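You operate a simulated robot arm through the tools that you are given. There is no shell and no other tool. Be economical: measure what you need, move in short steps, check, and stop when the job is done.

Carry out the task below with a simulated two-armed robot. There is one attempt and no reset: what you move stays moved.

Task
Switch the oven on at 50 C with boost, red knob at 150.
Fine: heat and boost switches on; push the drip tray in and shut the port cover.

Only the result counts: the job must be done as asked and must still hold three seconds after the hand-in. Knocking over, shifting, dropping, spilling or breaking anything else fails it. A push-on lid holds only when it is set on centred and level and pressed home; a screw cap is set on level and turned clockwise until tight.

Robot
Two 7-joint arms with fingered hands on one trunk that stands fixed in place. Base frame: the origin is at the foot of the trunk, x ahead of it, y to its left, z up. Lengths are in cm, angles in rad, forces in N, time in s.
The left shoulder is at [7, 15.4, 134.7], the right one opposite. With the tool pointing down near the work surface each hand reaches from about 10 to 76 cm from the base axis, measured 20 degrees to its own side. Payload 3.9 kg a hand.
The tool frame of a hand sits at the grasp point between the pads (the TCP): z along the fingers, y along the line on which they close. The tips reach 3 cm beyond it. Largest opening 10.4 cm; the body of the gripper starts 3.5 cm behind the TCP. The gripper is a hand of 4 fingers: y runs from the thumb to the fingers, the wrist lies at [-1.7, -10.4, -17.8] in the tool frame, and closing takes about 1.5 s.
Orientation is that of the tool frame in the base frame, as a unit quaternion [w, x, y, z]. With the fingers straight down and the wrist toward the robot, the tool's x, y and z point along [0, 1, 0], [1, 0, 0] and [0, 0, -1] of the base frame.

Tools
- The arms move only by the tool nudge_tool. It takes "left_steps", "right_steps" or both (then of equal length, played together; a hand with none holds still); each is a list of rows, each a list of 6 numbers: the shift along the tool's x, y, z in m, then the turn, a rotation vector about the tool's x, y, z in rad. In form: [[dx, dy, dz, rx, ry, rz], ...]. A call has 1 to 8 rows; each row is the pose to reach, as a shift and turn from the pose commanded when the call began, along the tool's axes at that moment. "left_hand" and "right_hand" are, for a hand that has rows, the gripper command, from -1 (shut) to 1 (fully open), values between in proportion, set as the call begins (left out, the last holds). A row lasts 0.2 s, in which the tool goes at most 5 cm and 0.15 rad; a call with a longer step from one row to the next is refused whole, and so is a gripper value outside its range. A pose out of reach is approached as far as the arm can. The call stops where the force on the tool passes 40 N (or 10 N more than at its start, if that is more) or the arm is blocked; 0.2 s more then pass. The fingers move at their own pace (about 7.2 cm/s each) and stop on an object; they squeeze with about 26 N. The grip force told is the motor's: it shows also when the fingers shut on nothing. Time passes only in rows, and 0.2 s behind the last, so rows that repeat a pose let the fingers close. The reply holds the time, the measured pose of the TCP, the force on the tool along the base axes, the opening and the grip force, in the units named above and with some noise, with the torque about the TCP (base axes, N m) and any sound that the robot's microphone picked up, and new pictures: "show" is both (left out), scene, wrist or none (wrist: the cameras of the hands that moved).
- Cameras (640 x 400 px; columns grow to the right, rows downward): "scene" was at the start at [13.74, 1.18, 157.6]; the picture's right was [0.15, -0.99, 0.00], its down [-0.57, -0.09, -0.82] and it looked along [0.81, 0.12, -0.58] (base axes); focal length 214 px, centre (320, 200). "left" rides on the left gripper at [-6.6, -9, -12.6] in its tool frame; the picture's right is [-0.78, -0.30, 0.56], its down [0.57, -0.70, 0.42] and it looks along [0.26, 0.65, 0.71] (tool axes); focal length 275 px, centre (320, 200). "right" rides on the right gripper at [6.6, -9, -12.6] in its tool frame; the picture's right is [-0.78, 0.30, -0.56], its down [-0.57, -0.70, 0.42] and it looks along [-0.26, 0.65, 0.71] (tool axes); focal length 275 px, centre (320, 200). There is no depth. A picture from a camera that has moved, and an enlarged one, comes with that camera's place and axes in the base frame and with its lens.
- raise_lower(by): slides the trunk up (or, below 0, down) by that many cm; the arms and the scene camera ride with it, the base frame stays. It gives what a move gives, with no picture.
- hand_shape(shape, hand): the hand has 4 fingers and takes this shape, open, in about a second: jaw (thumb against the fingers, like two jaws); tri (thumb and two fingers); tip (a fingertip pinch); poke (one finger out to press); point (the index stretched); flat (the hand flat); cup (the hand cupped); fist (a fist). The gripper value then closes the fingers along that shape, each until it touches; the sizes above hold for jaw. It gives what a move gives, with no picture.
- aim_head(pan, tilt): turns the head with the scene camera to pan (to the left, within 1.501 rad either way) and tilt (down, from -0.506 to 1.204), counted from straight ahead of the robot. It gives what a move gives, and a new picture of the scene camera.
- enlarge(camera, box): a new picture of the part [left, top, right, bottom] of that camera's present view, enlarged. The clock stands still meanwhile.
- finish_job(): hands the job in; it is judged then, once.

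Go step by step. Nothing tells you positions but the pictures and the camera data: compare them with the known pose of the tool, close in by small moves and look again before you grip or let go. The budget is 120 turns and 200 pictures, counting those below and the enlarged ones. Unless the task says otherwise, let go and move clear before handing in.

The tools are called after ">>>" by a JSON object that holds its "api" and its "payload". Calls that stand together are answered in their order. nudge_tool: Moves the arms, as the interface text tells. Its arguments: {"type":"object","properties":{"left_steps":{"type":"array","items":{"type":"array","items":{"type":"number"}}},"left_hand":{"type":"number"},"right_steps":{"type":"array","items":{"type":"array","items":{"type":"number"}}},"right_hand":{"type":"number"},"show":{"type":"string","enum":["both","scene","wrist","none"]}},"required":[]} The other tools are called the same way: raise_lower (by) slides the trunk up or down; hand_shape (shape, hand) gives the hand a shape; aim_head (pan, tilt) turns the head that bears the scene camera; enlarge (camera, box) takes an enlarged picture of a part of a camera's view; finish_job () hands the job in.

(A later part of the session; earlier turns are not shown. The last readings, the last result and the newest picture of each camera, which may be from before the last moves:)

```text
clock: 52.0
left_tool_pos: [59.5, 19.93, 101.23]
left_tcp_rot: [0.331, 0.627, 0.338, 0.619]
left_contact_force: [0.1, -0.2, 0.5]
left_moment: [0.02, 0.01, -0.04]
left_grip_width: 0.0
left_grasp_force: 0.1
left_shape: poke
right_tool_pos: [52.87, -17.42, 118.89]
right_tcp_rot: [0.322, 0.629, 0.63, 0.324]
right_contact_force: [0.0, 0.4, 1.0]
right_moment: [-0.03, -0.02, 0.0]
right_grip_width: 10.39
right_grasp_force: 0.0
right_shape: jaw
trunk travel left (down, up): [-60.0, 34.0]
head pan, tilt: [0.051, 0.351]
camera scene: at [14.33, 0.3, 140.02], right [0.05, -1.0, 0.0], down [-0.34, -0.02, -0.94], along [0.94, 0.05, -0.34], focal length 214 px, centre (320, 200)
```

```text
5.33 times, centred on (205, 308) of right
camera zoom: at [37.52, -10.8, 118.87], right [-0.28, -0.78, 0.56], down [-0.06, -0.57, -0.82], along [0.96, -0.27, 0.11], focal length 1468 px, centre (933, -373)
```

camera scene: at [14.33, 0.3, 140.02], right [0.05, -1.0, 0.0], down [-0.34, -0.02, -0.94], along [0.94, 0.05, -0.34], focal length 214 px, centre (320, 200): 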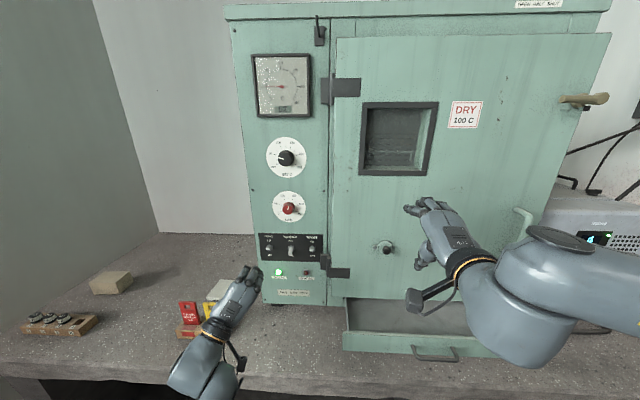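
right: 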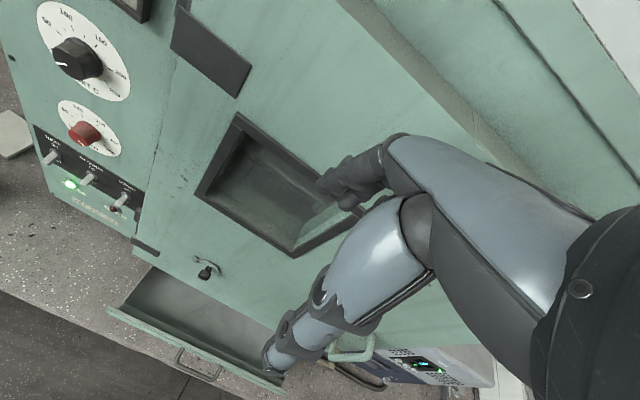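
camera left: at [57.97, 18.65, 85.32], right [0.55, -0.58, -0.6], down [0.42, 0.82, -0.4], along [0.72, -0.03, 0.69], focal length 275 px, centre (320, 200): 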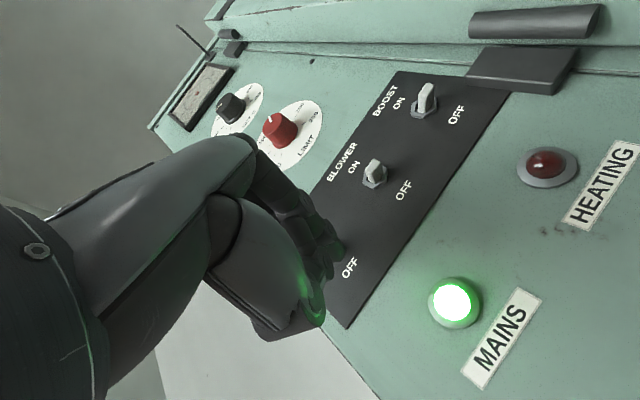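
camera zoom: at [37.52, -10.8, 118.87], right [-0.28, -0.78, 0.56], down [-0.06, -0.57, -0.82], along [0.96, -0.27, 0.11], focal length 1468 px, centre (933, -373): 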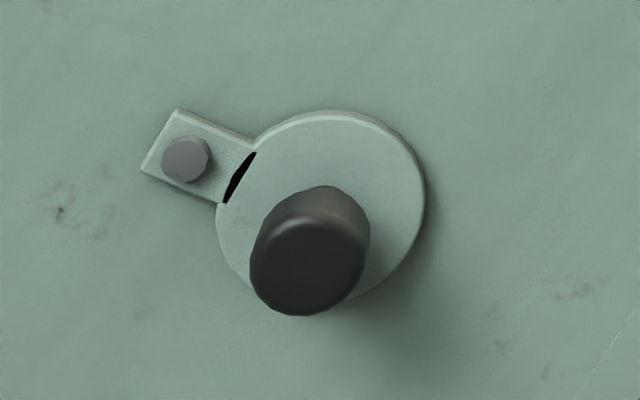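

It is hard to tell from the front whether it is ajar. I level the right hand and roll it so that its camera views the port from the right side.

>>> {"api": "nudge_tool", "payload": {"right_steps": [[-0.013, -0.006, 0.02, -0.12, 0, 0], [-0.026, -0.012, 0.04, -0.25, 0, 0], [-0.04, -0.018, 0.06, -0.37, 0, 0], [-0.053, -0.025, 0.085, -0.5, 0, 0], [-0.066, -0.031, 0.11, -0.62, 0, 0], [-0.066, -0.031, 0.11, -0.62, 0, 0]], "show": "scene"}}

```text
clock: 53.4
left_tool_pos: [59.32, 19.9, 101.36]
left_tcp_rot: [0.333, 0.626, 0.338, 0.618]
left_contact_force: [0.1, -0.7, -0.3]
left_moment: [-0.01, 0.0, 0.05]
left_grip_width: 0.0
left_grasp_force: 0.1
left_shape: poke
right_tool_pos: [49.81, -17.4, 127.0]
right_tcp_rot: [0.463, 0.575, 0.496, 0.457]
right_contact_force: [0.0, 3.8, -1.0]
right_moment: [0.0, -0.11, -0.21]
right_grip_width: 10.41
right_grasp_force: 0.0
right_shape: jaw
right hand out of reach, approached as far as the arm can: row 1, 2, 3, 4, 5, 6
trunk travel left (down, up): [-60.0, 34.0]
head pan, tilt: [0.051, 0.351]
camera scene: at [14.09, 0.49, 140.06], right [0.05, -1.0, 0.0], down [-0.34, -0.02, -0.94], along [0.94, 0.05, -0.34], focal length 214 px, centre (320, 200)
```

scene: 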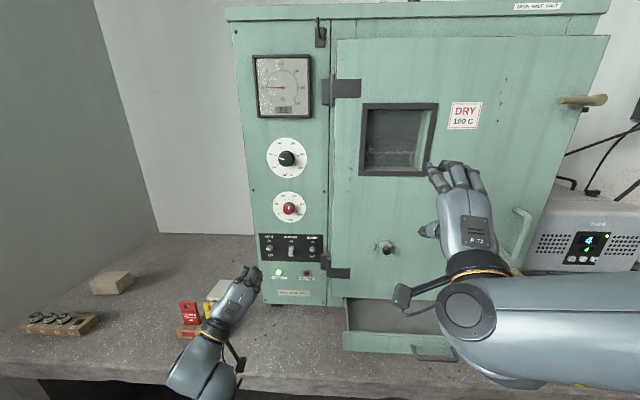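

The right arm is in a cramped elbow-out posture; I roll it anticlockwise (mirror of what worked on the left) while moving down and right.

>>> {"api": "nudge_tool", "payload": {"right_steps": [[-0.01, -0.02, 0.005, 0, 0, -0.1], [-0.02, -0.04, 0.01, 0, 0, -0.2], [-0.03, -0.06, 0.02, 0, 0, -0.3], [-0.04, -0.08, 0.03, 0, 0, -0.4], [-0.05, -0.1, 0.045, 0, 0, -0.5], [-0.06, -0.12, 0.06, 0, 0, -0.6], [-0.07, -0.14, 0.08, 0, 0, -0.7], [-0.08, -0.16, 0.1, 0, 0, -0.8]], "show": "both"}}

```text
clock: 55.2
left_tool_pos: [59.52, 19.73, 101.18]
left_tcp_rot: [0.331, 0.628, 0.337, 0.618]
left_contact_force: [0.6, -0.9, 0.3]
left_moment: [0.01, 0.01, 0.06]
left_grip_width: 0.0
left_grasp_force: 0.0
left_shape: poke
right_tool_pos: [55.97, -26.58, 111.01]
right_tcp_rot: [0.603, 0.331, 0.687, 0.233]
right_contact_force: [0.0, -1.2, -0.6]
right_moment: [0.01, 0.03, 0.04]
right_grip_width: 10.38
right_grasp_force: 0.0
right_shape: jaw
right hand out of reach, approached as far as the arm can: row 1, 2, 3, 4, 5, 7, 8
trunk travel left (down, up): [-60.0, 34.0]
head pan, tilt: [0.051, 0.351]
camera scene: at [14.41, 0.22, 140.01], right [0.05, -1.0, 0.0], down [-0.34, -0.02, -0.94], along [0.94, 0.05, -0.34], focal length 214 px, centre (320, 200)
camera right: at [41.85, -26.75, 102.1], right [-0.46, -0.33, 0.83], down [0.33, -0.93, -0.19], along [0.83, 0.18, 0.53], focal length 275 px, centre (320, 200)
```

scene: 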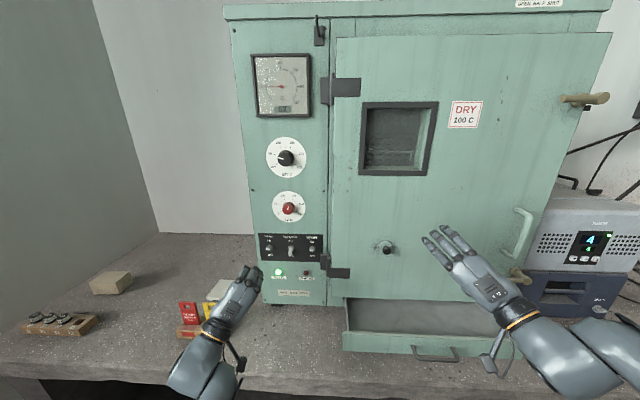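
right: 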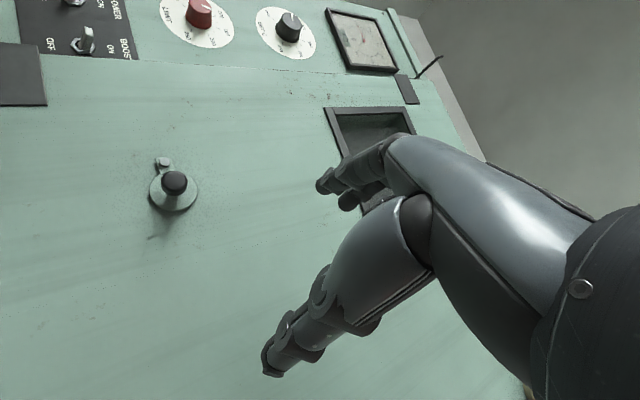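

>>> {"api": "enlarge", "payload": {"camera": "right", "box": [120, 140, 230, 250]}}

```text
3.64 times, centred on (175, 195) of right
camera zoom: at [41.85, -26.75, 102.1], right [-0.46, -0.33, 0.83], down [0.33, -0.93, -0.19], along [0.83, 0.18, 0.53], focal length 1001 px, centre (847, 218)
```

zoom: 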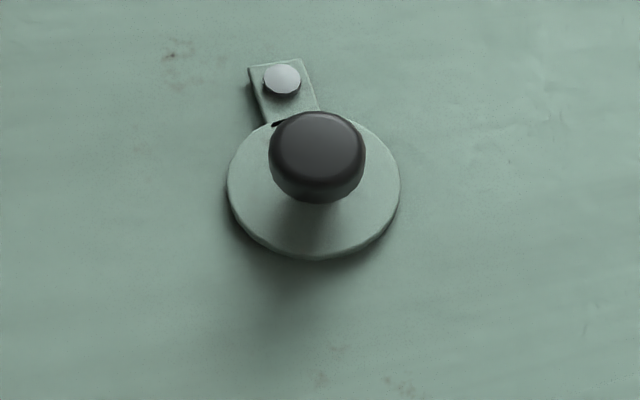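

The cover seems hinged at the bolted tab with its right side standing slightly off the door. I'll push it in with a finger of the right hand: poke shape, then line up in front of the knob.

>>> {"api": "hand_shape", "payload": {"hand": "right", "shape": "poke"}}

>>> {"api": "nudge_tool", "payload": {"right_steps": [[0.03, 0.005, 0.0, 0, 0, 0], [0.06, 0.01, 0.01, 0, 0, 0], [0.09, 0.015, 0.03, 0, 0, 0], [0.118, 0.021, 0.05, 0, 0, 0], [0.118, 0.021, 0.05, 0, 0, 0], [0.118, 0.021, 0.05, 0, 0, 0]], "show": "both"}}

```text
clock: 56.1
left_tool_pos: [59.44, 19.98, 101.13]
left_tcp_rot: [0.331, 0.627, 0.338, 0.619]
left_contact_force: [-0.6, 0.6, 0.7]
left_moment: [-0.01, -0.02, 0.01]
left_grip_width: 0.0
left_grasp_force: 0.0
left_shape: poke
right_tool_pos: [56.0, -26.52, 111.12]
right_tcp_rot: [0.603, 0.328, 0.689, 0.232]
right_contact_force: [0.2, -0.6, 0.2]
right_moment: [-0.02, 0.0, -0.01]
right_grip_width: 0.0
right_grasp_force: 0.1
right_shape: poke
trunk travel left (down, up): [-60.0, 34.0]
head pan, tilt: [0.051, 0.351]
```

```text
clock: 57.5
left_tool_pos: [59.46, 19.87, 101.22]
left_tcp_rot: [0.332, 0.628, 0.338, 0.618]
left_contact_force: [-0.2, -0.2, 0.5]
left_moment: [0.01, -0.03, 0.0]
left_grip_width: 0.0
left_grasp_force: 0.0
left_shape: poke
right_tool_pos: [60.57, -22.86, 111.37]
right_tcp_rot: [0.586, 0.326, 0.703, 0.236]
right_contact_force: [-1.0, 0.2, 0.4]
right_moment: [0.02, -0.01, 0.0]
right_grip_width: 0.0
right_grasp_force: 0.1
right_shape: poke
right hand out of reach, approached as far as the arm can: row 1, 2, 3, 4, 5, 6
trunk travel left (down, up): [-60.0, 34.0]
head pan, tilt: [0.051, 0.351]
camera scene: at [14.33, 0.33, 140.03], right [0.05, -1.0, 0.0], down [-0.34, -0.02, -0.94], along [0.94, 0.05, -0.34], focal length 214 px, centre (320, 200)
camera right: at [45.9, -23.34, 103.02], right [-0.41, -0.34, 0.84], down [0.35, -0.92, -0.2], along [0.84, 0.21, 0.5], focal length 275 px, centre (320, 200)
```

scene: 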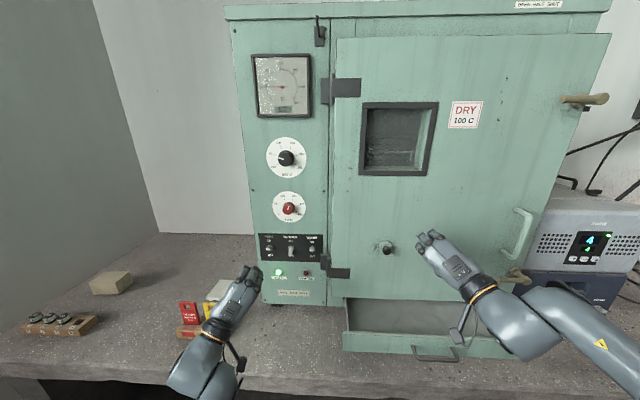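
right: 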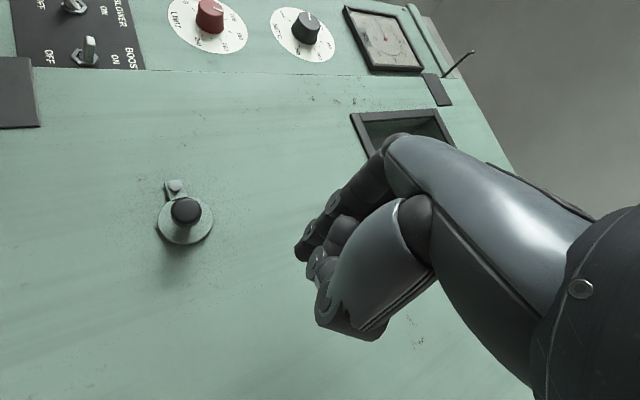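

The arm creeps in the right direction; I continue toward the port with a small orientation correction to level.

>>> {"api": "nudge_tool", "payload": {"right_steps": [[0.02, -0.003, 0.0, -0.04, -0.02, 0], [0.04, -0.006, 0.01, -0.08, -0.04, 0], [0.06, -0.009, 0.02, -0.12, -0.06, 0], [0.08, -0.012, 0.03, -0.16, -0.08, 0], [0.094, -0.012, 0.04, -0.18, -0.1, 0], [0.094, -0.012, 0.04, -0.18, -0.1, 0], [0.094, -0.012, 0.04, -0.18, -0.1, 0]], "show": "both"}}

```text
clock: 59.1
left_tool_pos: [59.57, 19.89, 101.23]
left_tcp_rot: [0.331, 0.628, 0.337, 0.619]
left_contact_force: [1.0, 0.3, 0.3]
left_moment: [0.03, 0.02, 0.03]
left_grip_width: 0.0
left_grasp_force: 0.2
left_shape: poke
right_tool_pos: [62.16, -24.37, 112.3]
right_tcp_rot: [0.612, 0.28, 0.682, 0.287]
right_contact_force: [0.3, -0.3, -0.7]
right_moment: [0.01, -0.02, -0.03]
right_grip_width: 0.01
right_grasp_force: 0.1
right_shape: poke
right hand out of reach, approached as far as the arm can: row 1, 2, 3, 4, 5, 6, 7
trunk travel left (down, up): [-60.0, 34.0]
head pan, tilt: [0.051, 0.351]
camera scene: at [14.35, 0.33, 140.02], right [0.05, -1.0, 0.0], down [-0.34, -0.02, -0.94], along [0.94, 0.05, -0.34], focal length 214 px, centre (320, 200)
camera right: at [48.78, -26.15, 102.3], right [-0.47, -0.4, 0.79], down [0.45, -0.88, -0.17], along [0.76, 0.28, 0.59], focal length 275 px, centre (320, 200)
```

scene: 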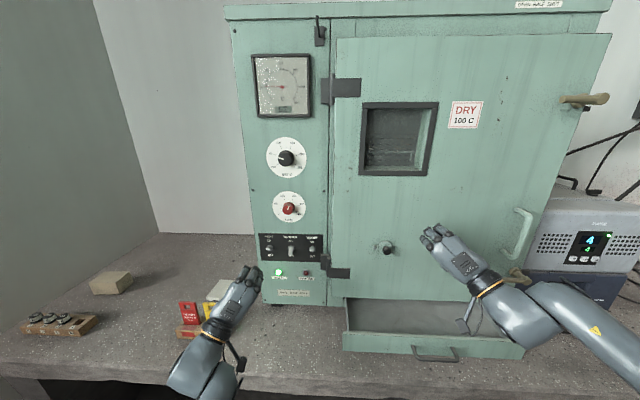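
right: 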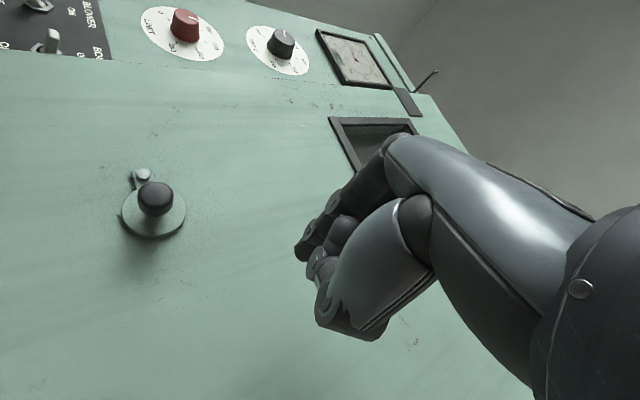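

The position sticks at z ≈ 112 because of a joint limit, so I lower the trunk by 9 cm (both hands stay clear above the bench) to bring the finger to the port's height.

>>> {"api": "raise_lower", "payload": {"by": -9}}

>>> {"api": "nudge_tool", "payload": {"right_steps": [[0.012, 0.011, 0, -0.06, 0.065, -0.008], [0.024, 0.022, 0, -0.12, 0.13, -0.015], [0.036, 0.033, 0, -0.18, 0.195, -0.022], [0.048, 0.044, 0.003, -0.236, 0.257, -0.03], [0.048, 0.044, 0.003, -0.236, 0.257, -0.03], [0.048, 0.044, 0.003, -0.236, 0.257, -0.03]], "show": "both"}}

```text
clock: 60.3
left_tool_pos: [59.47, 19.89, 92.17]
left_tcp_rot: [0.332, 0.627, 0.338, 0.618]
left_contact_force: [-0.2, -0.3, 0.4]
left_moment: [-0.01, 0.0, 0.01]
left_grip_width: 0.0
left_grasp_force: 0.0
left_shape: poke
right_tool_pos: [62.15, -24.38, 103.29]
right_tcp_rot: [0.611, 0.281, 0.682, 0.288]
right_contact_force: [0.5, -0.3, -0.6]
right_moment: [-0.04, -0.03, 0.04]
right_grip_width: 0.01
right_grasp_force: 0.1
right_shape: poke
trunk travel left (down, up): [-51.0, 43.0]
head pan, tilt: [0.051, 0.351]
```

```text
clock: 61.7
left_tool_pos: [59.67, 19.88, 92.21]
left_tcp_rot: [0.332, 0.628, 0.338, 0.618]
left_contact_force: [0.0, 0.3, 0.5]
left_moment: [-0.01, -0.01, 0.04]
left_grip_width: 0.0
left_grasp_force: 0.1
left_shape: poke
right_tool_pos: [62.27, -17.68, 103.1]
right_tcp_rot: [0.553, 0.158, 0.719, 0.389]
right_contact_force: [0.4, -1.0, 0.0]
right_moment: [0.0, -0.04, 0.03]
right_grip_width: 0.02
right_grasp_force: 0.1
right_shape: poke
trunk travel left (down, up): [-51.0, 43.0]
head pan, tilt: [0.051, 0.351]
camera scene: at [14.36, 0.35, 131.02], right [0.05, -1.0, 0.0], down [-0.34, -0.02, -0.94], along [0.94, 0.05, -0.34], focal length 214 px, centre (320, 200)
camera right: at [50.28, -23.97, 93.19], right [-0.31, -0.53, 0.79], down [0.73, -0.67, -0.17], along [0.61, 0.52, 0.59], focal length 275 px, centre (320, 200)
```

scene: 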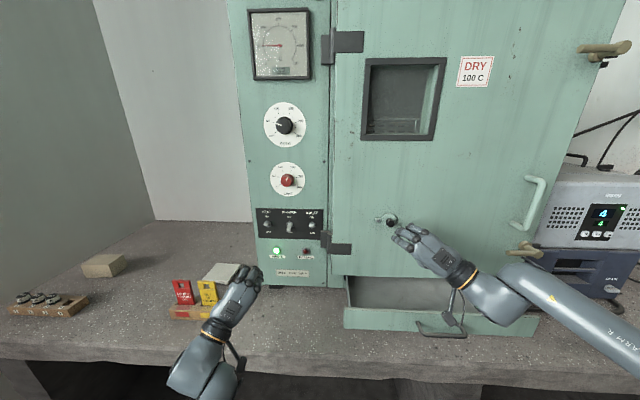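
right: 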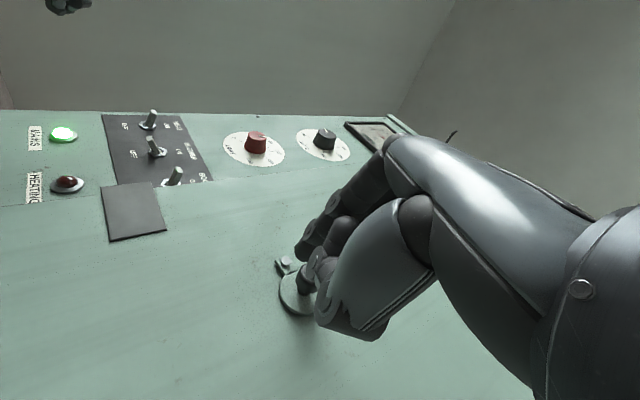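

Now the arm tracks. I enlarge the side view of the cover and the scene view.

>>> {"api": "enlarge", "payload": {"camera": "right", "box": [240, 230, 360, 340]}}

>>> {"api": "enlarge", "payload": {"camera": "scene", "box": [360, 195, 460, 270]}}

```text
3.64 times, centred on (300, 285) of right
camera zoom: at [50.28, -23.97, 93.19], right [-0.31, -0.53, 0.79], down [0.73, -0.67, -0.17], along [0.61, 0.52, 0.59], focal length 1001 px, centre (393, -109)
```

zoom: 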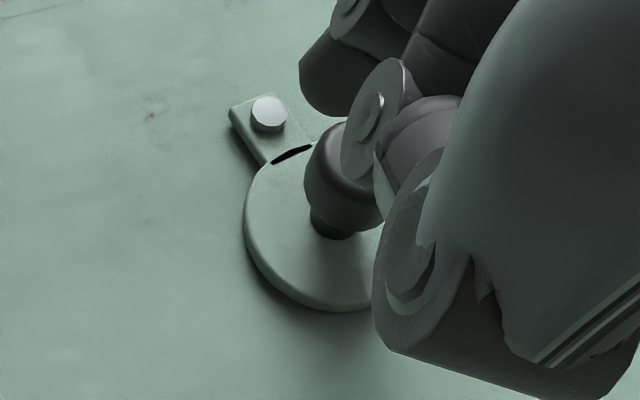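

```text
5.33 times, centred on (410, 232) of scene
camera zoom: at [14.36, 0.35, 131.02], right [0.05, -1.0, 0.0], down [-0.34, -0.02, -0.94], along [0.94, 0.05, -0.34], focal length 1144 px, centre (-160, 27)
```

zoom: 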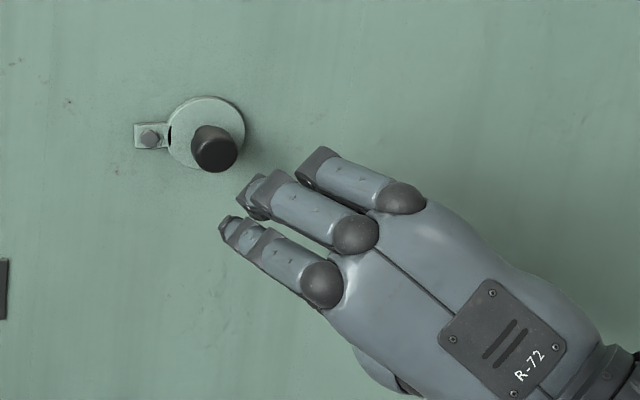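

The cover looks like a flap at the bolted tab. I push its knob gently straight toward the door with the finger and watch the force.

>>> {"api": "nudge_tool", "payload": {"right_steps": [[-0.009, 0.014, 0.0, 0, 0, 0], [-0.012, 0.012, 0.009, 0, 0, 0], [-0.0155, 0.01, 0.018, 0, 0, 0], [-0.019, 0.008, 0.028, 0, 0, 0], [-0.021, 0.007, 0.033, 0, 0, 0]], "show": "none"}}

>>> {"api": "enlarge", "payload": {"camera": "scene", "box": [360, 195, 460, 270]}}

>>> {"api": "enlarge", "payload": {"camera": "right", "box": [220, 200, 360, 340]}}

```text
clock: 62.9
left_tool_pos: [59.16, 19.81, 92.46]
left_tcp_rot: [0.332, 0.626, 0.336, 0.62]
left_contact_force: [0.5, 0.1, 0.1]
left_moment: [0.04, 0.02, 0.02]
left_grip_width: 0.01
left_grasp_force: 0.1
left_shape: poke
right_tool_pos: [65.21, -17.49, 105.41]
right_tcp_rot: [0.554, 0.155, 0.717, 0.393]
right_contact_force: [-25.9, -3.8, 1.9]
right_moment: [0.01, 0.07, -0.04]
right_grip_width: 0.0
right_grasp_force: 0.0
right_shape: poke
trunk travel left (down, up): [-51.0, 43.0]
head pan, tilt: [0.051, 0.351]
```

```text
5.33 times, centred on (410, 232) of scene
camera zoom: at [13.64, 0.18, 131.1], right [0.05, -1.0, 0.0], down [-0.34, -0.02, -0.94], along [0.94, 0.04, -0.34], focal length 1144 px, centre (-160, 27)
```

zoom: 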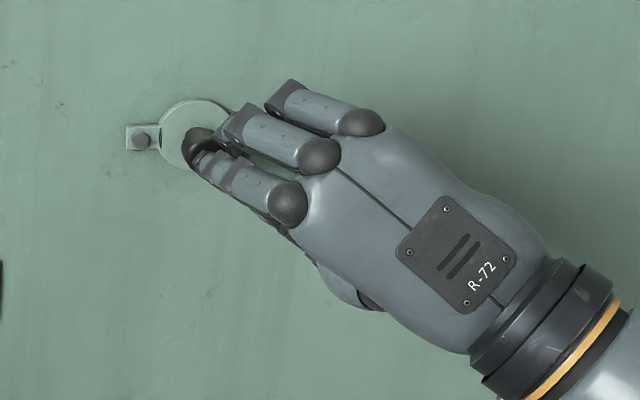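

```text
2.86 times, centred on (290, 270) of right
camera zoom: at [53.3, -23.75, 95.2], right [-0.31, -0.54, 0.78], down [0.73, -0.66, -0.16], along [0.61, 0.52, 0.6], focal length 786 px, centre (406, 0)
```

zoom: 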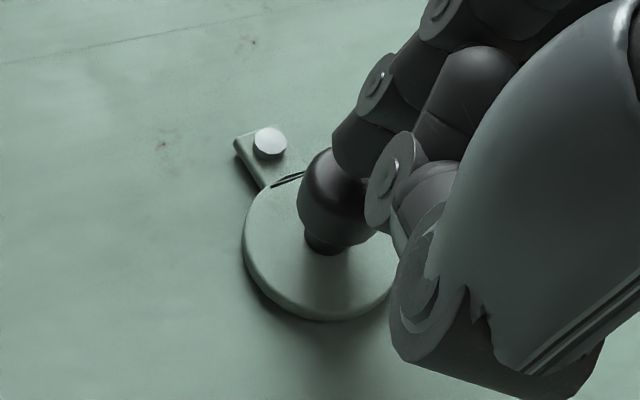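

The dark slit nearly vanished: the flap moved in. I push a bit more to make sure, then back off and see whether it stays.

>>> {"api": "nudge_tool", "payload": {"right_steps": [[-0.001, -0.001, 0.003, 0, 0, 0], [-0.002, -0.001, 0.006, 0, 0, 0], [-0.003, -0.002, 0.009, 0, 0, 0]], "show": "none"}}

>>> {"api": "nudge_tool", "payload": {"right_steps": [[0.004, 0.002, -0.012, 0, 0, 0], [0.01, 0.006, -0.03, 0, 0, 0], [0.02, 0.012, -0.06, 0, 0, 0], [0.02, 0.012, -0.06, 0, 0, 0]], "show": "none"}}

>>> {"api": "enlarge", "payload": {"camera": "scene", "box": [365, 200, 415, 240]}}

>>> {"api": "enlarge", "payload": {"camera": "right", "box": [240, 230, 360, 340]}}

```text
clock: 63.7
left_tool_pos: [58.86, 19.76, 92.58]
left_tcp_rot: [0.333, 0.625, 0.336, 0.621]
left_contact_force: [-0.5, -0.3, 0.1]
left_moment: [-0.02, 0.02, 0.0]
left_grip_width: 0.05
left_grasp_force: 0.1
left_shape: poke
right_tool_pos: [65.96, -17.26, 105.23]
right_tcp_rot: [0.554, 0.154, 0.718, 0.392]
right_contact_force: [-32.6, 1.6, 0.5]
right_moment: [0.0, 0.24, 0.44]
right_grip_width: 0.0
right_grasp_force: 0.0
right_shape: poke
trunk travel left (down, up): [-51.0, 43.0]
head pan, tilt: [0.051, 0.351]
```

```text
clock: 64.7
left_tool_pos: [59.51, 19.88, 92.08]
left_tcp_rot: [0.331, 0.628, 0.338, 0.618]
left_contact_force: [-0.3, 0.1, -0.1]
left_moment: [0.0, -0.02, -0.03]
left_grip_width: 0.02
left_grasp_force: 0.0
left_shape: poke
right_tool_pos: [60.4, -17.71, 104.86]
right_tcp_rot: [0.553, 0.158, 0.72, 0.389]
right_contact_force: [-0.2, -0.1, -0.5]
right_moment: [-0.02, -0.02, -0.03]
right_grip_width: 0.0
right_grasp_force: 0.1
right_shape: poke
trunk travel left (down, up): [-51.0, 43.0]
head pan, tilt: [0.051, 0.351]
```

```text
10.00 times, centred on (390, 220) of scene
camera zoom: at [14.42, 0.35, 131.01], right [0.05, -1.0, 0.0], down [-0.34, -0.02, -0.94], along [0.94, 0.05, -0.34], focal length 2145 px, centre (-380, 0)
```

zoom: 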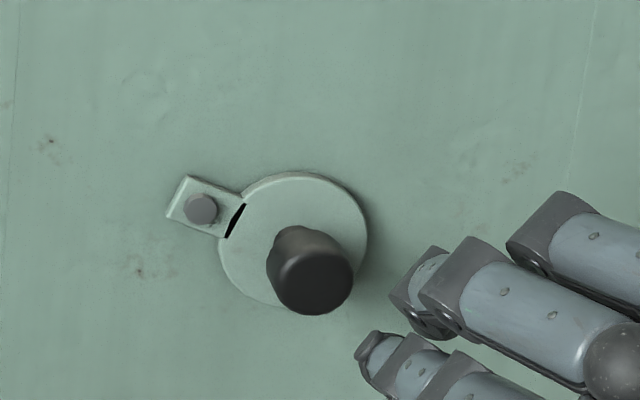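

```text
3.64 times, centred on (300, 285) of right
camera zoom: at [48.42, -23.87, 94.92], right [-0.31, -0.53, 0.79], down [0.73, -0.67, -0.17], along [0.61, 0.52, 0.59], focal length 1001 px, centre (393, -109)
```

zoom: 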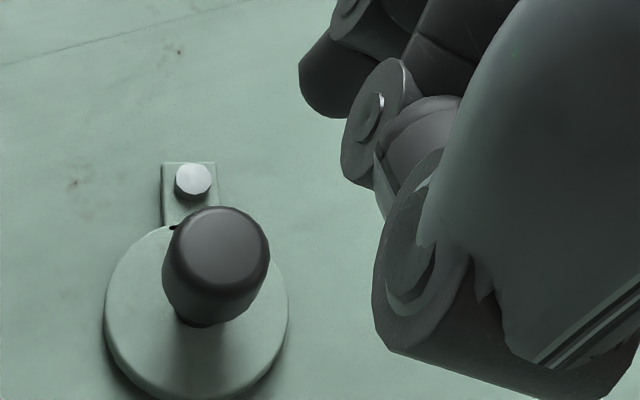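

The cover actually swung about its bolt, about 25° downward: it is a swing cover. I look closely around it for the port hole.

>>> {"api": "nudge_tool", "payload": {"right_steps": [[-0.01, -0.01, -0.03, 0, 0, 0], [-0.04, -0.03, -0.06, 0, 0, 0], [-0.07, -0.055, -0.08, 0, 0, 0], [-0.1, -0.08, -0.09, 0, 0, 0]], "show": "wrist"}}

>>> {"api": "enlarge", "payload": {"camera": "scene", "box": [372, 200, 412, 240]}}

>>> {"api": "enlarge", "payload": {"camera": "scene", "box": [340, 160, 460, 290]}}

```text
clock: 65.7
left_tool_pos: [59.53, 19.77, 92.23]
left_tcp_rot: [0.332, 0.627, 0.337, 0.619]
left_contact_force: [-0.1, 0.0, -1.0]
left_moment: [-0.01, 0.01, 0.04]
left_grip_width: 0.0
left_grasp_force: 0.1
left_shape: poke
right_tool_pos: [57.3, -33.15, 106.52]
right_tcp_rot: [0.553, 0.158, 0.719, 0.389]
right_contact_force: [-1.0, 1.1, 1.0]
right_moment: [0.0, -0.05, 0.0]
right_grip_width: 0.0
right_grasp_force: 0.1
right_shape: poke
trunk travel left (down, up): [-51.0, 43.0]
head pan, tilt: [0.051, 0.351]
camera right: at [45.28, -39.37, 96.54], right [-0.31, -0.53, 0.79], down [0.73, -0.67, -0.17], along [0.61, 0.52, 0.59], focal length 275 px, centre (320, 200)
```

right: 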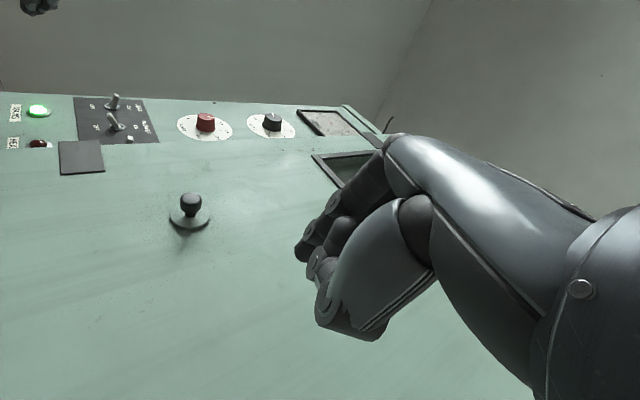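

```text
10.00 times, centred on (392, 220) of scene
camera zoom: at [14.36, 0.25, 131.02], right [0.05, -1.0, 0.0], down [-0.34, -0.02, -0.94], along [0.94, 0.05, -0.34], focal length 2145 px, centre (-400, 0)
```

zoom: 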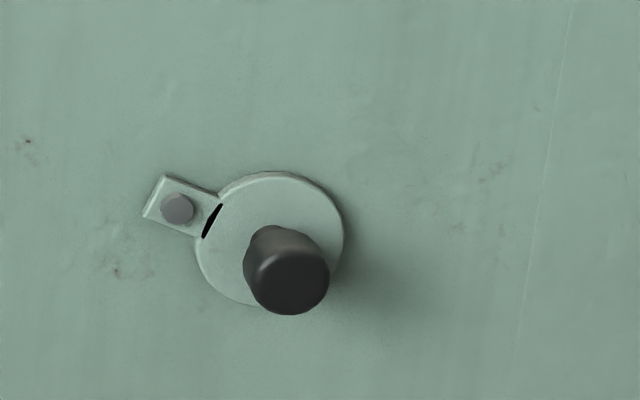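

```text
3.08 times, centred on (400, 225) of scene
camera zoom: at [14.36, 0.25, 131.02], right [0.05, -1.0, 0.0], down [-0.34, -0.02, -0.94], along [0.94, 0.05, -0.34], focal length 660 px, centre (74, 123)
```

zoom: 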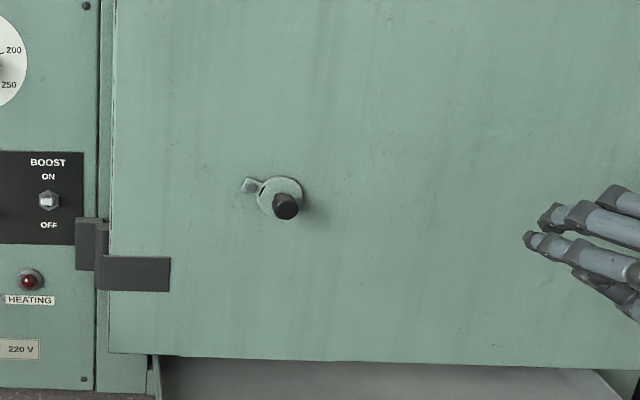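

No hole is visible, so it must lie under the disc near its present place; swinging the cover will reveal it. I hook the finger over the knob and push it down.

>>> {"api": "nudge_tool", "payload": {"right_steps": [[0.024, 0.026, 0.02, 0, 0, 0], [0.046, 0.052, 0.045, 0, 0, 0], [0.066, 0.076, 0.075, 0, 0, 0], [0.084, 0.096, 0.1, 0, 0, 0], [0.074, 0.09, 0.13, 0, 0, 0], [0.062, 0.083, 0.163, 0, 0, 0], [0.062, 0.083, 0.163, 0, 0, 0]], "show": "wrist"}}

>>> {"api": "enlarge", "payload": {"camera": "scene", "box": [360, 185, 450, 255]}}

```text
clock: 67.3
left_tool_pos: [59.23, 19.85, 92.42]
left_tcp_rot: [0.333, 0.627, 0.336, 0.619]
left_contact_force: [0.3, 0.0, 0.3]
left_moment: [-0.01, -0.02, 0.03]
left_grip_width: 0.0
left_grasp_force: 0.0
left_shape: poke
right_tool_pos: [67.75, -16.88, 107.34]
right_tcp_rot: [0.553, 0.154, 0.719, 0.392]
right_contact_force: [-25.7, 1.6, -4.8]
right_moment: [-0.03, 0.03, 0.03]
right_grip_width: 0.0
right_grasp_force: 0.0
right_shape: poke
trunk travel left (down, up): [-51.0, 43.0]
head pan, tilt: [0.051, 0.351]
camera right: at [55.88, -23.24, 97.36], right [-0.31, -0.54, 0.79], down [0.73, -0.66, -0.16], along [0.61, 0.52, 0.6], focal length 275 px, centre (320, 200)
```

right: 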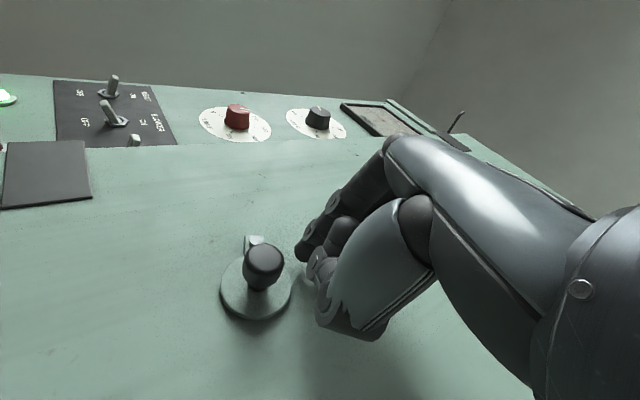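

```text
5.71 times, centred on (405, 220) of scene
camera zoom: at [13.79, 0.26, 131.07], right [0.05, -1.0, 0.0], down [-0.34, -0.02, -0.94], along [0.94, 0.05, -0.34], focal length 1226 px, centre (-166, 86)
```

zoom: 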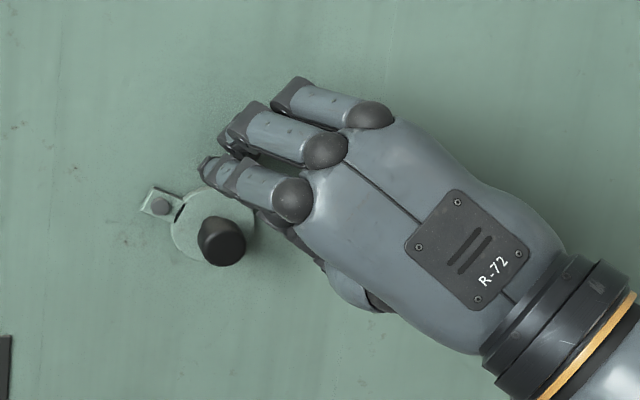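

The finger is just above the knob, touching the door. I ease back 0.7 cm and push down and slightly left along the swing arc.

>>> {"api": "nudge_tool", "payload": {"right_steps": [[0.0024, 0.0014, -0.0064, 0, 0, 0], [0.0105, -0.0074, -0.0054, 0, 0, 0], [0.0185, -0.0162, -0.0044, 0, 0, 0], [0.0292, -0.0224, -0.0018, 0, 0, 0], [0.0399, -0.0259, 0.0, 0, 0, 0], [0.0505, -0.0266, 0.002, 0, 0, 0]], "show": "none"}}

>>> {"api": "enlarge", "payload": {"camera": "scene", "box": [360, 185, 450, 255]}}

>>> {"api": "enlarge", "payload": {"camera": "right", "box": [180, 180, 380, 380]}}

```text
clock: 68.7
left_tool_pos: [59.47, 19.74, 92.27]
left_tcp_rot: [0.33, 0.628, 0.337, 0.619]
left_contact_force: [-0.2, 0.5, 0.1]
left_moment: [0.0, -0.03, -0.02]
left_grip_width: 0.02
left_grasp_force: 0.0
left_shape: poke
right_tool_pos: [67.38, -15.84, 101.31]
right_tcp_rot: [0.552, 0.16, 0.721, 0.388]
right_contact_force: [-7.7, -15.4, -5.0]
right_moment: [-0.12, 0.06, -0.05]
right_grip_width: 0.0
right_grasp_force: 0.1
right_shape: poke
trunk travel left (down, up): [-51.0, 43.0]
head pan, tilt: [0.051, 0.351]
```

```text
5.71 times, centred on (405, 220) of scene
camera zoom: at [14.35, -0.01, 131.0], right [0.05, -1.0, 0.0], down [-0.34, -0.01, -0.94], along [0.94, 0.05, -0.34], focal length 1226 px, centre (-166, 86)
```

zoom: 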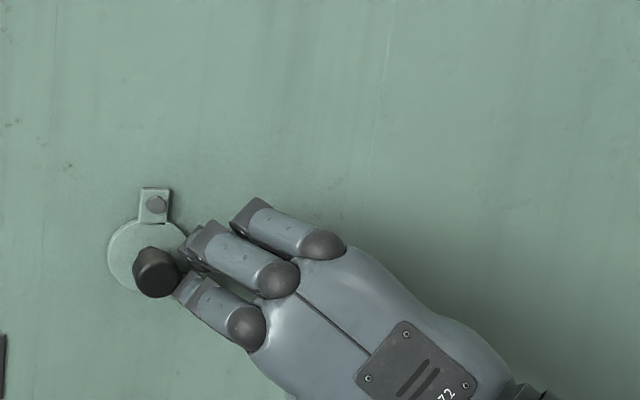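

```text
2.00 times, centred on (280, 280) of right
camera zoom: at [55.35, -22.08, 91.42], right [-0.31, -0.53, 0.79], down [0.72, -0.67, -0.17], along [0.62, 0.52, 0.59], focal length 551 px, centre (400, 40)
```

zoom: 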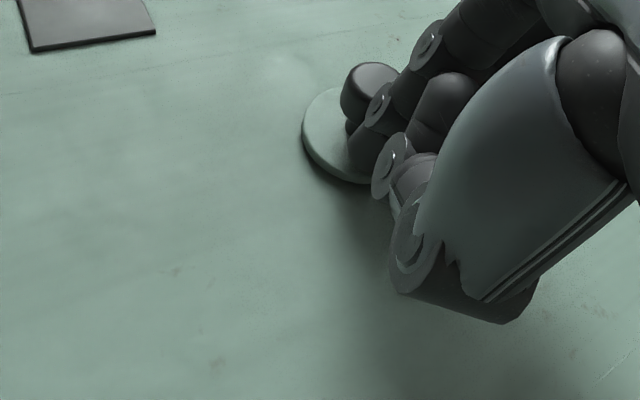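

The cover now hangs straight down, with resistance to going further. I retreat to look for the hole.

>>> {"api": "nudge_tool", "payload": {"right_steps": [[-0.01, -0.008, -0.015, 0, 0, 0], [-0.02, -0.016, -0.04, 0, 0, 0], [-0.045, -0.04, -0.06, 0, 0, 0], [-0.075, -0.065, -0.07, 0, 0, 0], [-0.09, -0.08, -0.07, 0, 0, 0]], "show": "none"}}

>>> {"api": "enlarge", "payload": {"camera": "scene", "box": [360, 195, 420, 245]}}

>>> {"api": "enlarge", "payload": {"camera": "right", "box": [80, 130, 320, 330]}}

```text
clock: 69.9
left_tool_pos: [59.55, 19.81, 92.2]
left_tcp_rot: [0.331, 0.628, 0.338, 0.618]
left_contact_force: [-0.4, -1.0, 0.1]
left_moment: [0.02, 0.02, 0.02]
left_grip_width: 0.0
left_grasp_force: 0.0
left_shape: poke
right_tool_pos: [65.44, -29.14, 102.47]
right_tcp_rot: [0.553, 0.158, 0.72, 0.39]
right_contact_force: [-0.4, 0.7, 0.1]
right_moment: [-0.01, 0.01, 0.0]
right_grip_width: 0.02
right_grasp_force: 0.1
right_shape: poke
trunk travel left (down, up): [-51.0, 43.0]
head pan, tilt: [0.051, 0.351]
```

```text
8.00 times, centred on (390, 220) of scene
camera zoom: at [14.38, 0.3, 131.02], right [0.05, -1.0, 0.0], down [-0.34, -0.02, -0.94], along [0.94, 0.05, -0.34], focal length 1716 px, centre (-240, 40)
```

zoom: 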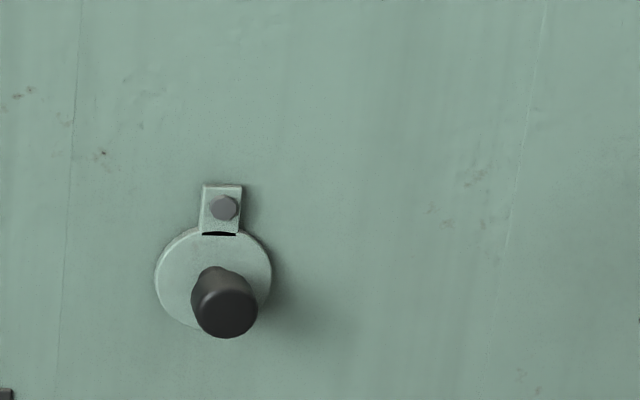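

```text
2.00 times, centred on (200, 230) of right
camera zoom: at [53.58, -35.48, 92.42], right [-0.31, -0.53, 0.79], down [0.73, -0.67, -0.17], along [0.61, 0.52, 0.59], focal length 551 px, centre (560, 140)
```

zoom: 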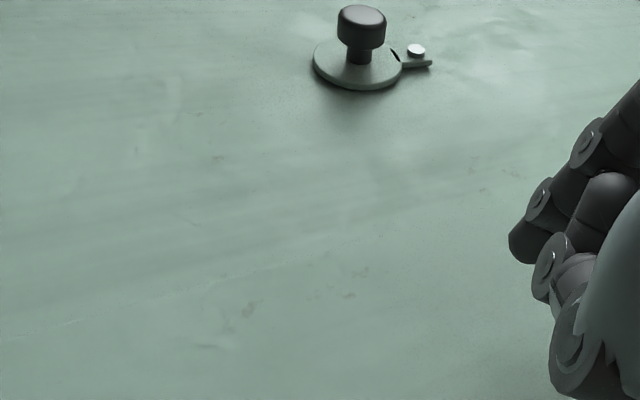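

No hole is drawn anywhere, but the cover now hangs exactly vertical and resisted going past, like an end stop. I verify by pressing it once more to the left.

>>> {"api": "nudge_tool", "payload": {"right_steps": [[0.025, 0.021, 0.021, 0, 0, 0], [0.05, 0.042, 0.042, 0, 0, 0], [0.0755, 0.063, 0.0635, 0, 0, 0], [0.083, 0.07, 0.067, 0, 0, 0], [0.09, 0.077, 0.071, 0, 0, 0], [0.095, 0.082, 0.074, 0, 0, 0], [0.098, 0.085, 0.076, 0, 0, 0]], "show": "none"}}

>>> {"api": "enlarge", "payload": {"camera": "scene", "box": [360, 195, 420, 245]}}

```text
clock: 71.7
left_tool_pos: [59.0, 20.17, 92.51]
left_tcp_rot: [0.328, 0.625, 0.339, 0.622]
left_contact_force: [-0.6, 0.3, -0.4]
left_moment: [0.01, -0.03, -0.03]
left_grip_width: 0.0
left_grasp_force: 0.0
left_shape: poke
right_tool_pos: [67.41, -15.03, 101.33]
right_tcp_rot: [0.555, 0.16, 0.72, 0.385]
right_contact_force: [-24.2, -35.9, -5.2]
right_moment: [-0.15, 0.09, -0.6]
right_grip_width: 0.0
right_grasp_force: 0.0
right_shape: poke
trunk travel left (down, up): [-51.0, 43.0]
head pan, tilt: [0.051, 0.351]
stopped in row 7 (right hand): the force on the tool passed its limit at 41 N (the readings are from after the stop); the commanded pose is now the measured one
```

```text
8.00 times, centred on (390, 220) of scene
camera zoom: at [13.84, -0.44, 131.08], right [0.04, -1.0, -0.01], down [-0.34, -0.01, -0.94], along [0.94, 0.04, -0.34], focal length 1716 px, centre (-240, 40)
```

zoom: 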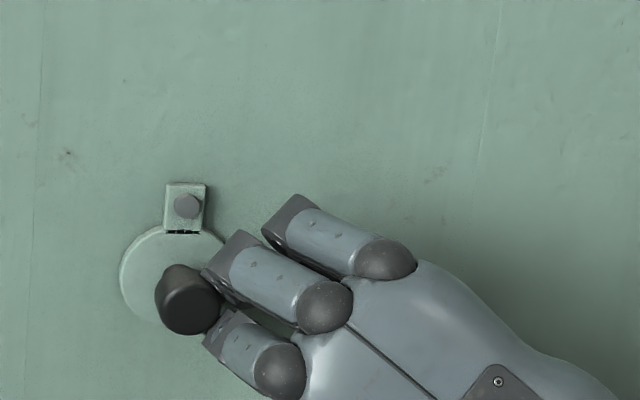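

It stops firmly at vertical: the cover is shut. Now I retreat and turn the right hand to point forward-down for pushing in the drip tray.

>>> {"api": "nudge_tool", "payload": {"right_steps": [[0.003, -0.003, -0.03, 0, 0, 0], [0.0, -0.012, -0.065, 0.097, -0.01, 0.107], [-0.01, -0.022, -0.095, 0.195, -0.021, 0.214], [-0.018, -0.03, -0.125, 0.292, -0.031, 0.321], [-0.026, -0.038, -0.155, 0.39, -0.042, 0.427], [-0.034, -0.046, -0.18, 0.487, -0.052, 0.534], [-0.04, -0.051, -0.192, 0.585, -0.062, 0.641], [-0.045, -0.054, -0.196, 0.682, -0.073, 0.748]], "show": "none"}}

>>> {"api": "aim_head", "payload": {"pan": -0.3, "tilt": 0.75}}

```text
clock: 73.5
left_tool_pos: [59.32, 20.5, 92.31]
left_tcp_rot: [0.329, 0.626, 0.341, 0.62]
left_contact_force: [-0.4, 0.1, 0.2]
left_moment: [0.02, -0.02, 0.04]
left_grip_width: 0.01
left_grasp_force: 0.1
left_shape: poke
right_tool_pos: [52.39, -28.25, 102.15]
right_tcp_rot: [0.318, 0.59, 0.681, 0.296]
right_contact_force: [-0.3, 0.3, -0.4]
right_moment: [-0.02, -0.01, 0.02]
right_grip_width: 0.0
right_grasp_force: 0.2
right_shape: poke
trunk travel left (down, up): [-51.0, 43.0]
head pan, tilt: [0.051, 0.351]
```

```text
clock: 74.4
left_tool_pos: [59.34, 20.45, 92.18]
left_tcp_rot: [0.329, 0.626, 0.341, 0.62]
left_contact_force: [-0.9, 0.0, -1.4]
left_moment: [-0.01, 0.0, 0.0]
left_grip_width: 0.02
left_grasp_force: 0.1
left_shape: poke
right_tool_pos: [52.34, -28.32, 102.17]
right_tcp_rot: [0.318, 0.589, 0.681, 0.296]
right_contact_force: [-0.1, -0.2, 0.9]
right_moment: [0.0, 0.02, 0.01]
right_grip_width: 0.0
right_grasp_force: 0.1
right_shape: poke
trunk travel left (down, up): [-51.0, 43.0]
head pan, tilt: [-0.3, 0.75]
camera scene: at [12.96, -2.6, 127.47], right [-0.3, -0.96, 0.0], down [-0.65, 0.2, -0.73], along [0.7, -0.22, -0.68], focal length 214 px, centre (320, 200)
```

scene: 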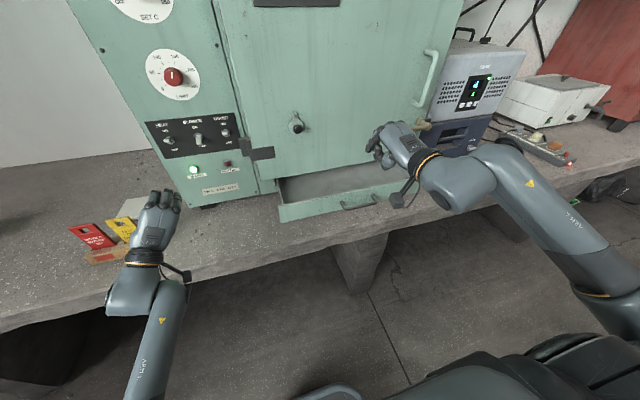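

Tray handle ≈ [58, -30.5, 78.5], tray front spanning y -5 to about -52. I lower the right fingertips in front of the tray plate, just above the handle.

>>> {"api": "nudge_tool", "payload": {"right_steps": [[-0.001, -0.03, 0.025, 0, 0, 0], [-0.001, -0.06, 0.055, 0, 0, 0], [-0.002, -0.09, 0.085, 0, 0, 0], [-0.003, -0.115, 0.115, 0, 0, 0], [-0.003, -0.14, 0.14, 0, 0, 0], [-0.003, -0.14, 0.14, 0, 0, 0]], "show": "both"}}

>>> {"api": "enlarge", "payload": {"camera": "scene", "box": [260, 100, 460, 240]}}

```text
clock: 75.8
left_tool_pos: [59.31, 20.4, 92.25]
left_tcp_rot: [0.329, 0.626, 0.341, 0.62]
left_contact_force: [-0.9, 0.0, 0.0]
left_moment: [-0.03, -0.01, -0.01]
left_grip_width: 0.01
left_grasp_force: 0.0
left_shape: poke
right_tool_pos: [54.61, -29.91, 82.45]
right_tcp_rot: [0.318, 0.589, 0.681, 0.297]
right_contact_force: [-0.3, -0.4, 0.5]
right_moment: [-0.01, 0.01, -0.02]
right_grip_width: 0.01
right_grasp_force: 0.0
right_shape: poke
trunk travel left (down, up): [-51.0, 43.0]
head pan, tilt: [-0.3, 0.75]
camera scene: at [12.93, -2.59, 127.46], right [-0.3, -0.96, 0.0], down [-0.65, 0.2, -0.73], along [0.7, -0.22, -0.68], focal length 214 px, centre (320, 200)
camera right: at [38.58, -24.83, 82.88], right [-0.17, -0.75, 0.64], down [-0.04, -0.65, -0.76], along [0.98, -0.16, 0.08], focal length 275 px, centre (320, 200)
```

scene: 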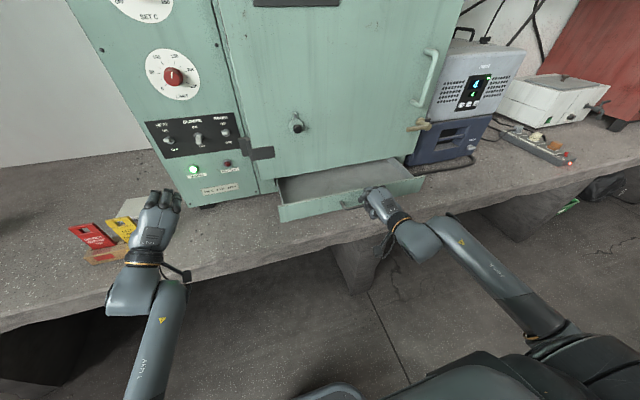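
right: 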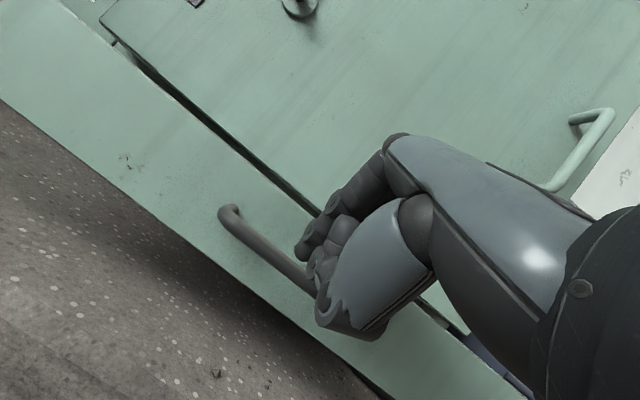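

```text
2.86 times, centred on (360, 170) of scene
camera zoom: at [12.93, -2.59, 127.46], right [-0.3, -0.96, 0.0], down [-0.65, 0.2, -0.73], along [0.7, -0.22, -0.68], focal length 613 px, centre (206, 286)
```

zoom: 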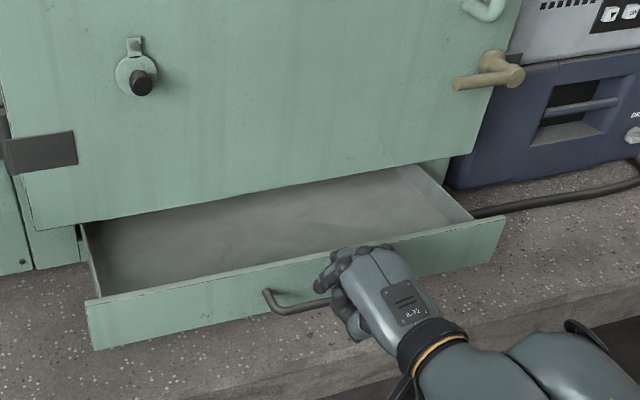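

The fingers are at the middle of the tray front. I push straight forward.

>>> {"api": "nudge_tool", "payload": {"right_steps": [[-0.002, 0.012, 0.016, 0, 0, 0], [-0.003, 0.022, 0.027, 0, 0, 0], [-0.004, 0.031, 0.039, 0, 0, 0], [-0.005, 0.04, 0.051, 0, 0, 0], [-0.006, 0.05, 0.063, 0, 0, 0], [-0.007, 0.059, 0.074, 0, 0, 0], [-0.008, 0.068, 0.086, 0, 0, 0]], "show": "scene"}}

>>> {"api": "enlarge", "payload": {"camera": "scene", "box": [260, 100, 460, 240]}}

```text
clock: 77.4
left_tool_pos: [59.34, 20.44, 92.09]
left_tcp_rot: [0.328, 0.626, 0.34, 0.62]
left_contact_force: [-0.2, -0.7, 0.3]
left_moment: [-0.01, -0.03, -0.01]
left_grip_width: 0.0
left_grasp_force: 0.1
left_shape: poke
right_tool_pos: [65.74, -29.66, 82.53]
right_tcp_rot: [0.318, 0.59, 0.681, 0.295]
right_contact_force: [0.5, 0.9, 0.9]
right_moment: [0.01, 0.02, 0.02]
right_grip_width: 0.0
right_grasp_force: 0.1
right_shape: poke
trunk travel left (down, up): [-51.0, 43.0]
head pan, tilt: [-0.3, 0.75]
camera scene: at [13.03, -2.6, 127.45], right [-0.3, -0.96, 0.0], down [-0.65, 0.2, -0.73], along [0.7, -0.22, -0.68], focal length 214 px, centre (320, 200)
```

scene: 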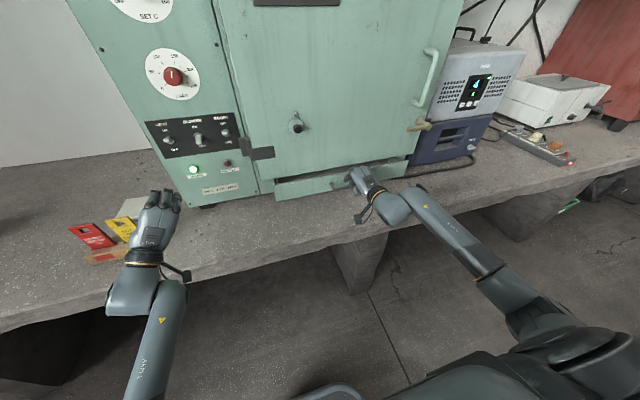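

```text
2.86 times, centred on (360, 170) of scene
camera zoom: at [13.03, -2.6, 127.45], right [-0.3, -0.96, 0.0], down [-0.65, 0.2, -0.73], along [0.7, -0.22, -0.68], focal length 613 px, centre (206, 286)
```

zoom: 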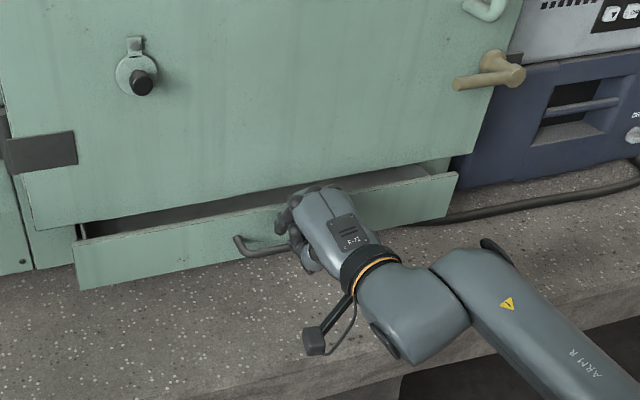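

The tray slides in smoothly. I continue until it stops.

>>> {"api": "nudge_tool", "payload": {"right_steps": [[-0.001, 0.006, 0.008, 0, 0, 0], [-0.002, 0.012, 0.016, 0, 0, 0], [-0.002, 0.018, 0.023, 0, 0, 0], [-0.003, 0.025, 0.031, 0, 0, 0], [-0.004, 0.031, 0.039, 0, 0, 0], [-0.005, 0.037, 0.047, 0, 0, 0], [-0.006, 0.043, 0.055, 0, 0, 0]], "show": "none"}}

>>> {"api": "enlarge", "payload": {"camera": "scene", "box": [260, 100, 460, 240]}}

```text
clock: 78.6
left_tool_pos: [58.67, 20.44, 92.78]
left_tcp_rot: [0.33, 0.623, 0.34, 0.623]
left_contact_force: [0.8, -0.7, -0.3]
left_moment: [-0.01, -0.04, 0.02]
left_grip_width: 0.0
left_grasp_force: 0.0
left_shape: poke
right_tool_pos: [69.67, -29.35, 83.03]
right_tcp_rot: [0.319, 0.588, 0.68, 0.299]
right_contact_force: [-44.1, -7.1, 6.5]
right_moment: [-0.06, -1.2, -0.85]
right_grip_width: 0.0
right_grasp_force: 0.1
right_shape: poke
trunk travel left (down, up): [-51.0, 43.0]
head pan, tilt: [-0.3, 0.75]
stopped in row 5 (right hand): the force on the tool passed its limit at 46 N (the readings are from after the stop); the commanded pose is now the measured one
```

```text
2.86 times, centred on (360, 170) of scene
camera zoom: at [11.94, -2.84, 127.58], right [-0.3, -0.95, 0.0], down [-0.64, 0.21, -0.74], along [0.7, -0.22, -0.68], focal length 613 px, centre (206, 286)
```

zoom: 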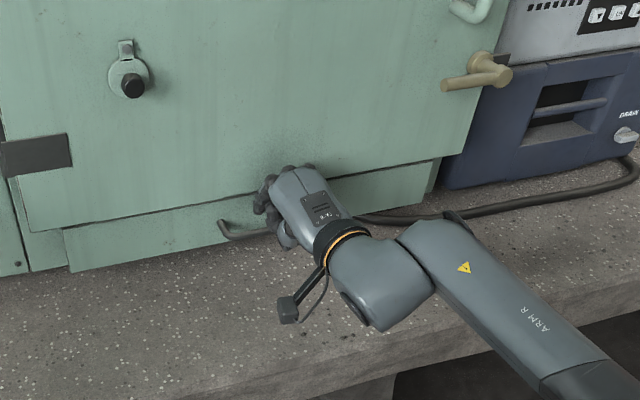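

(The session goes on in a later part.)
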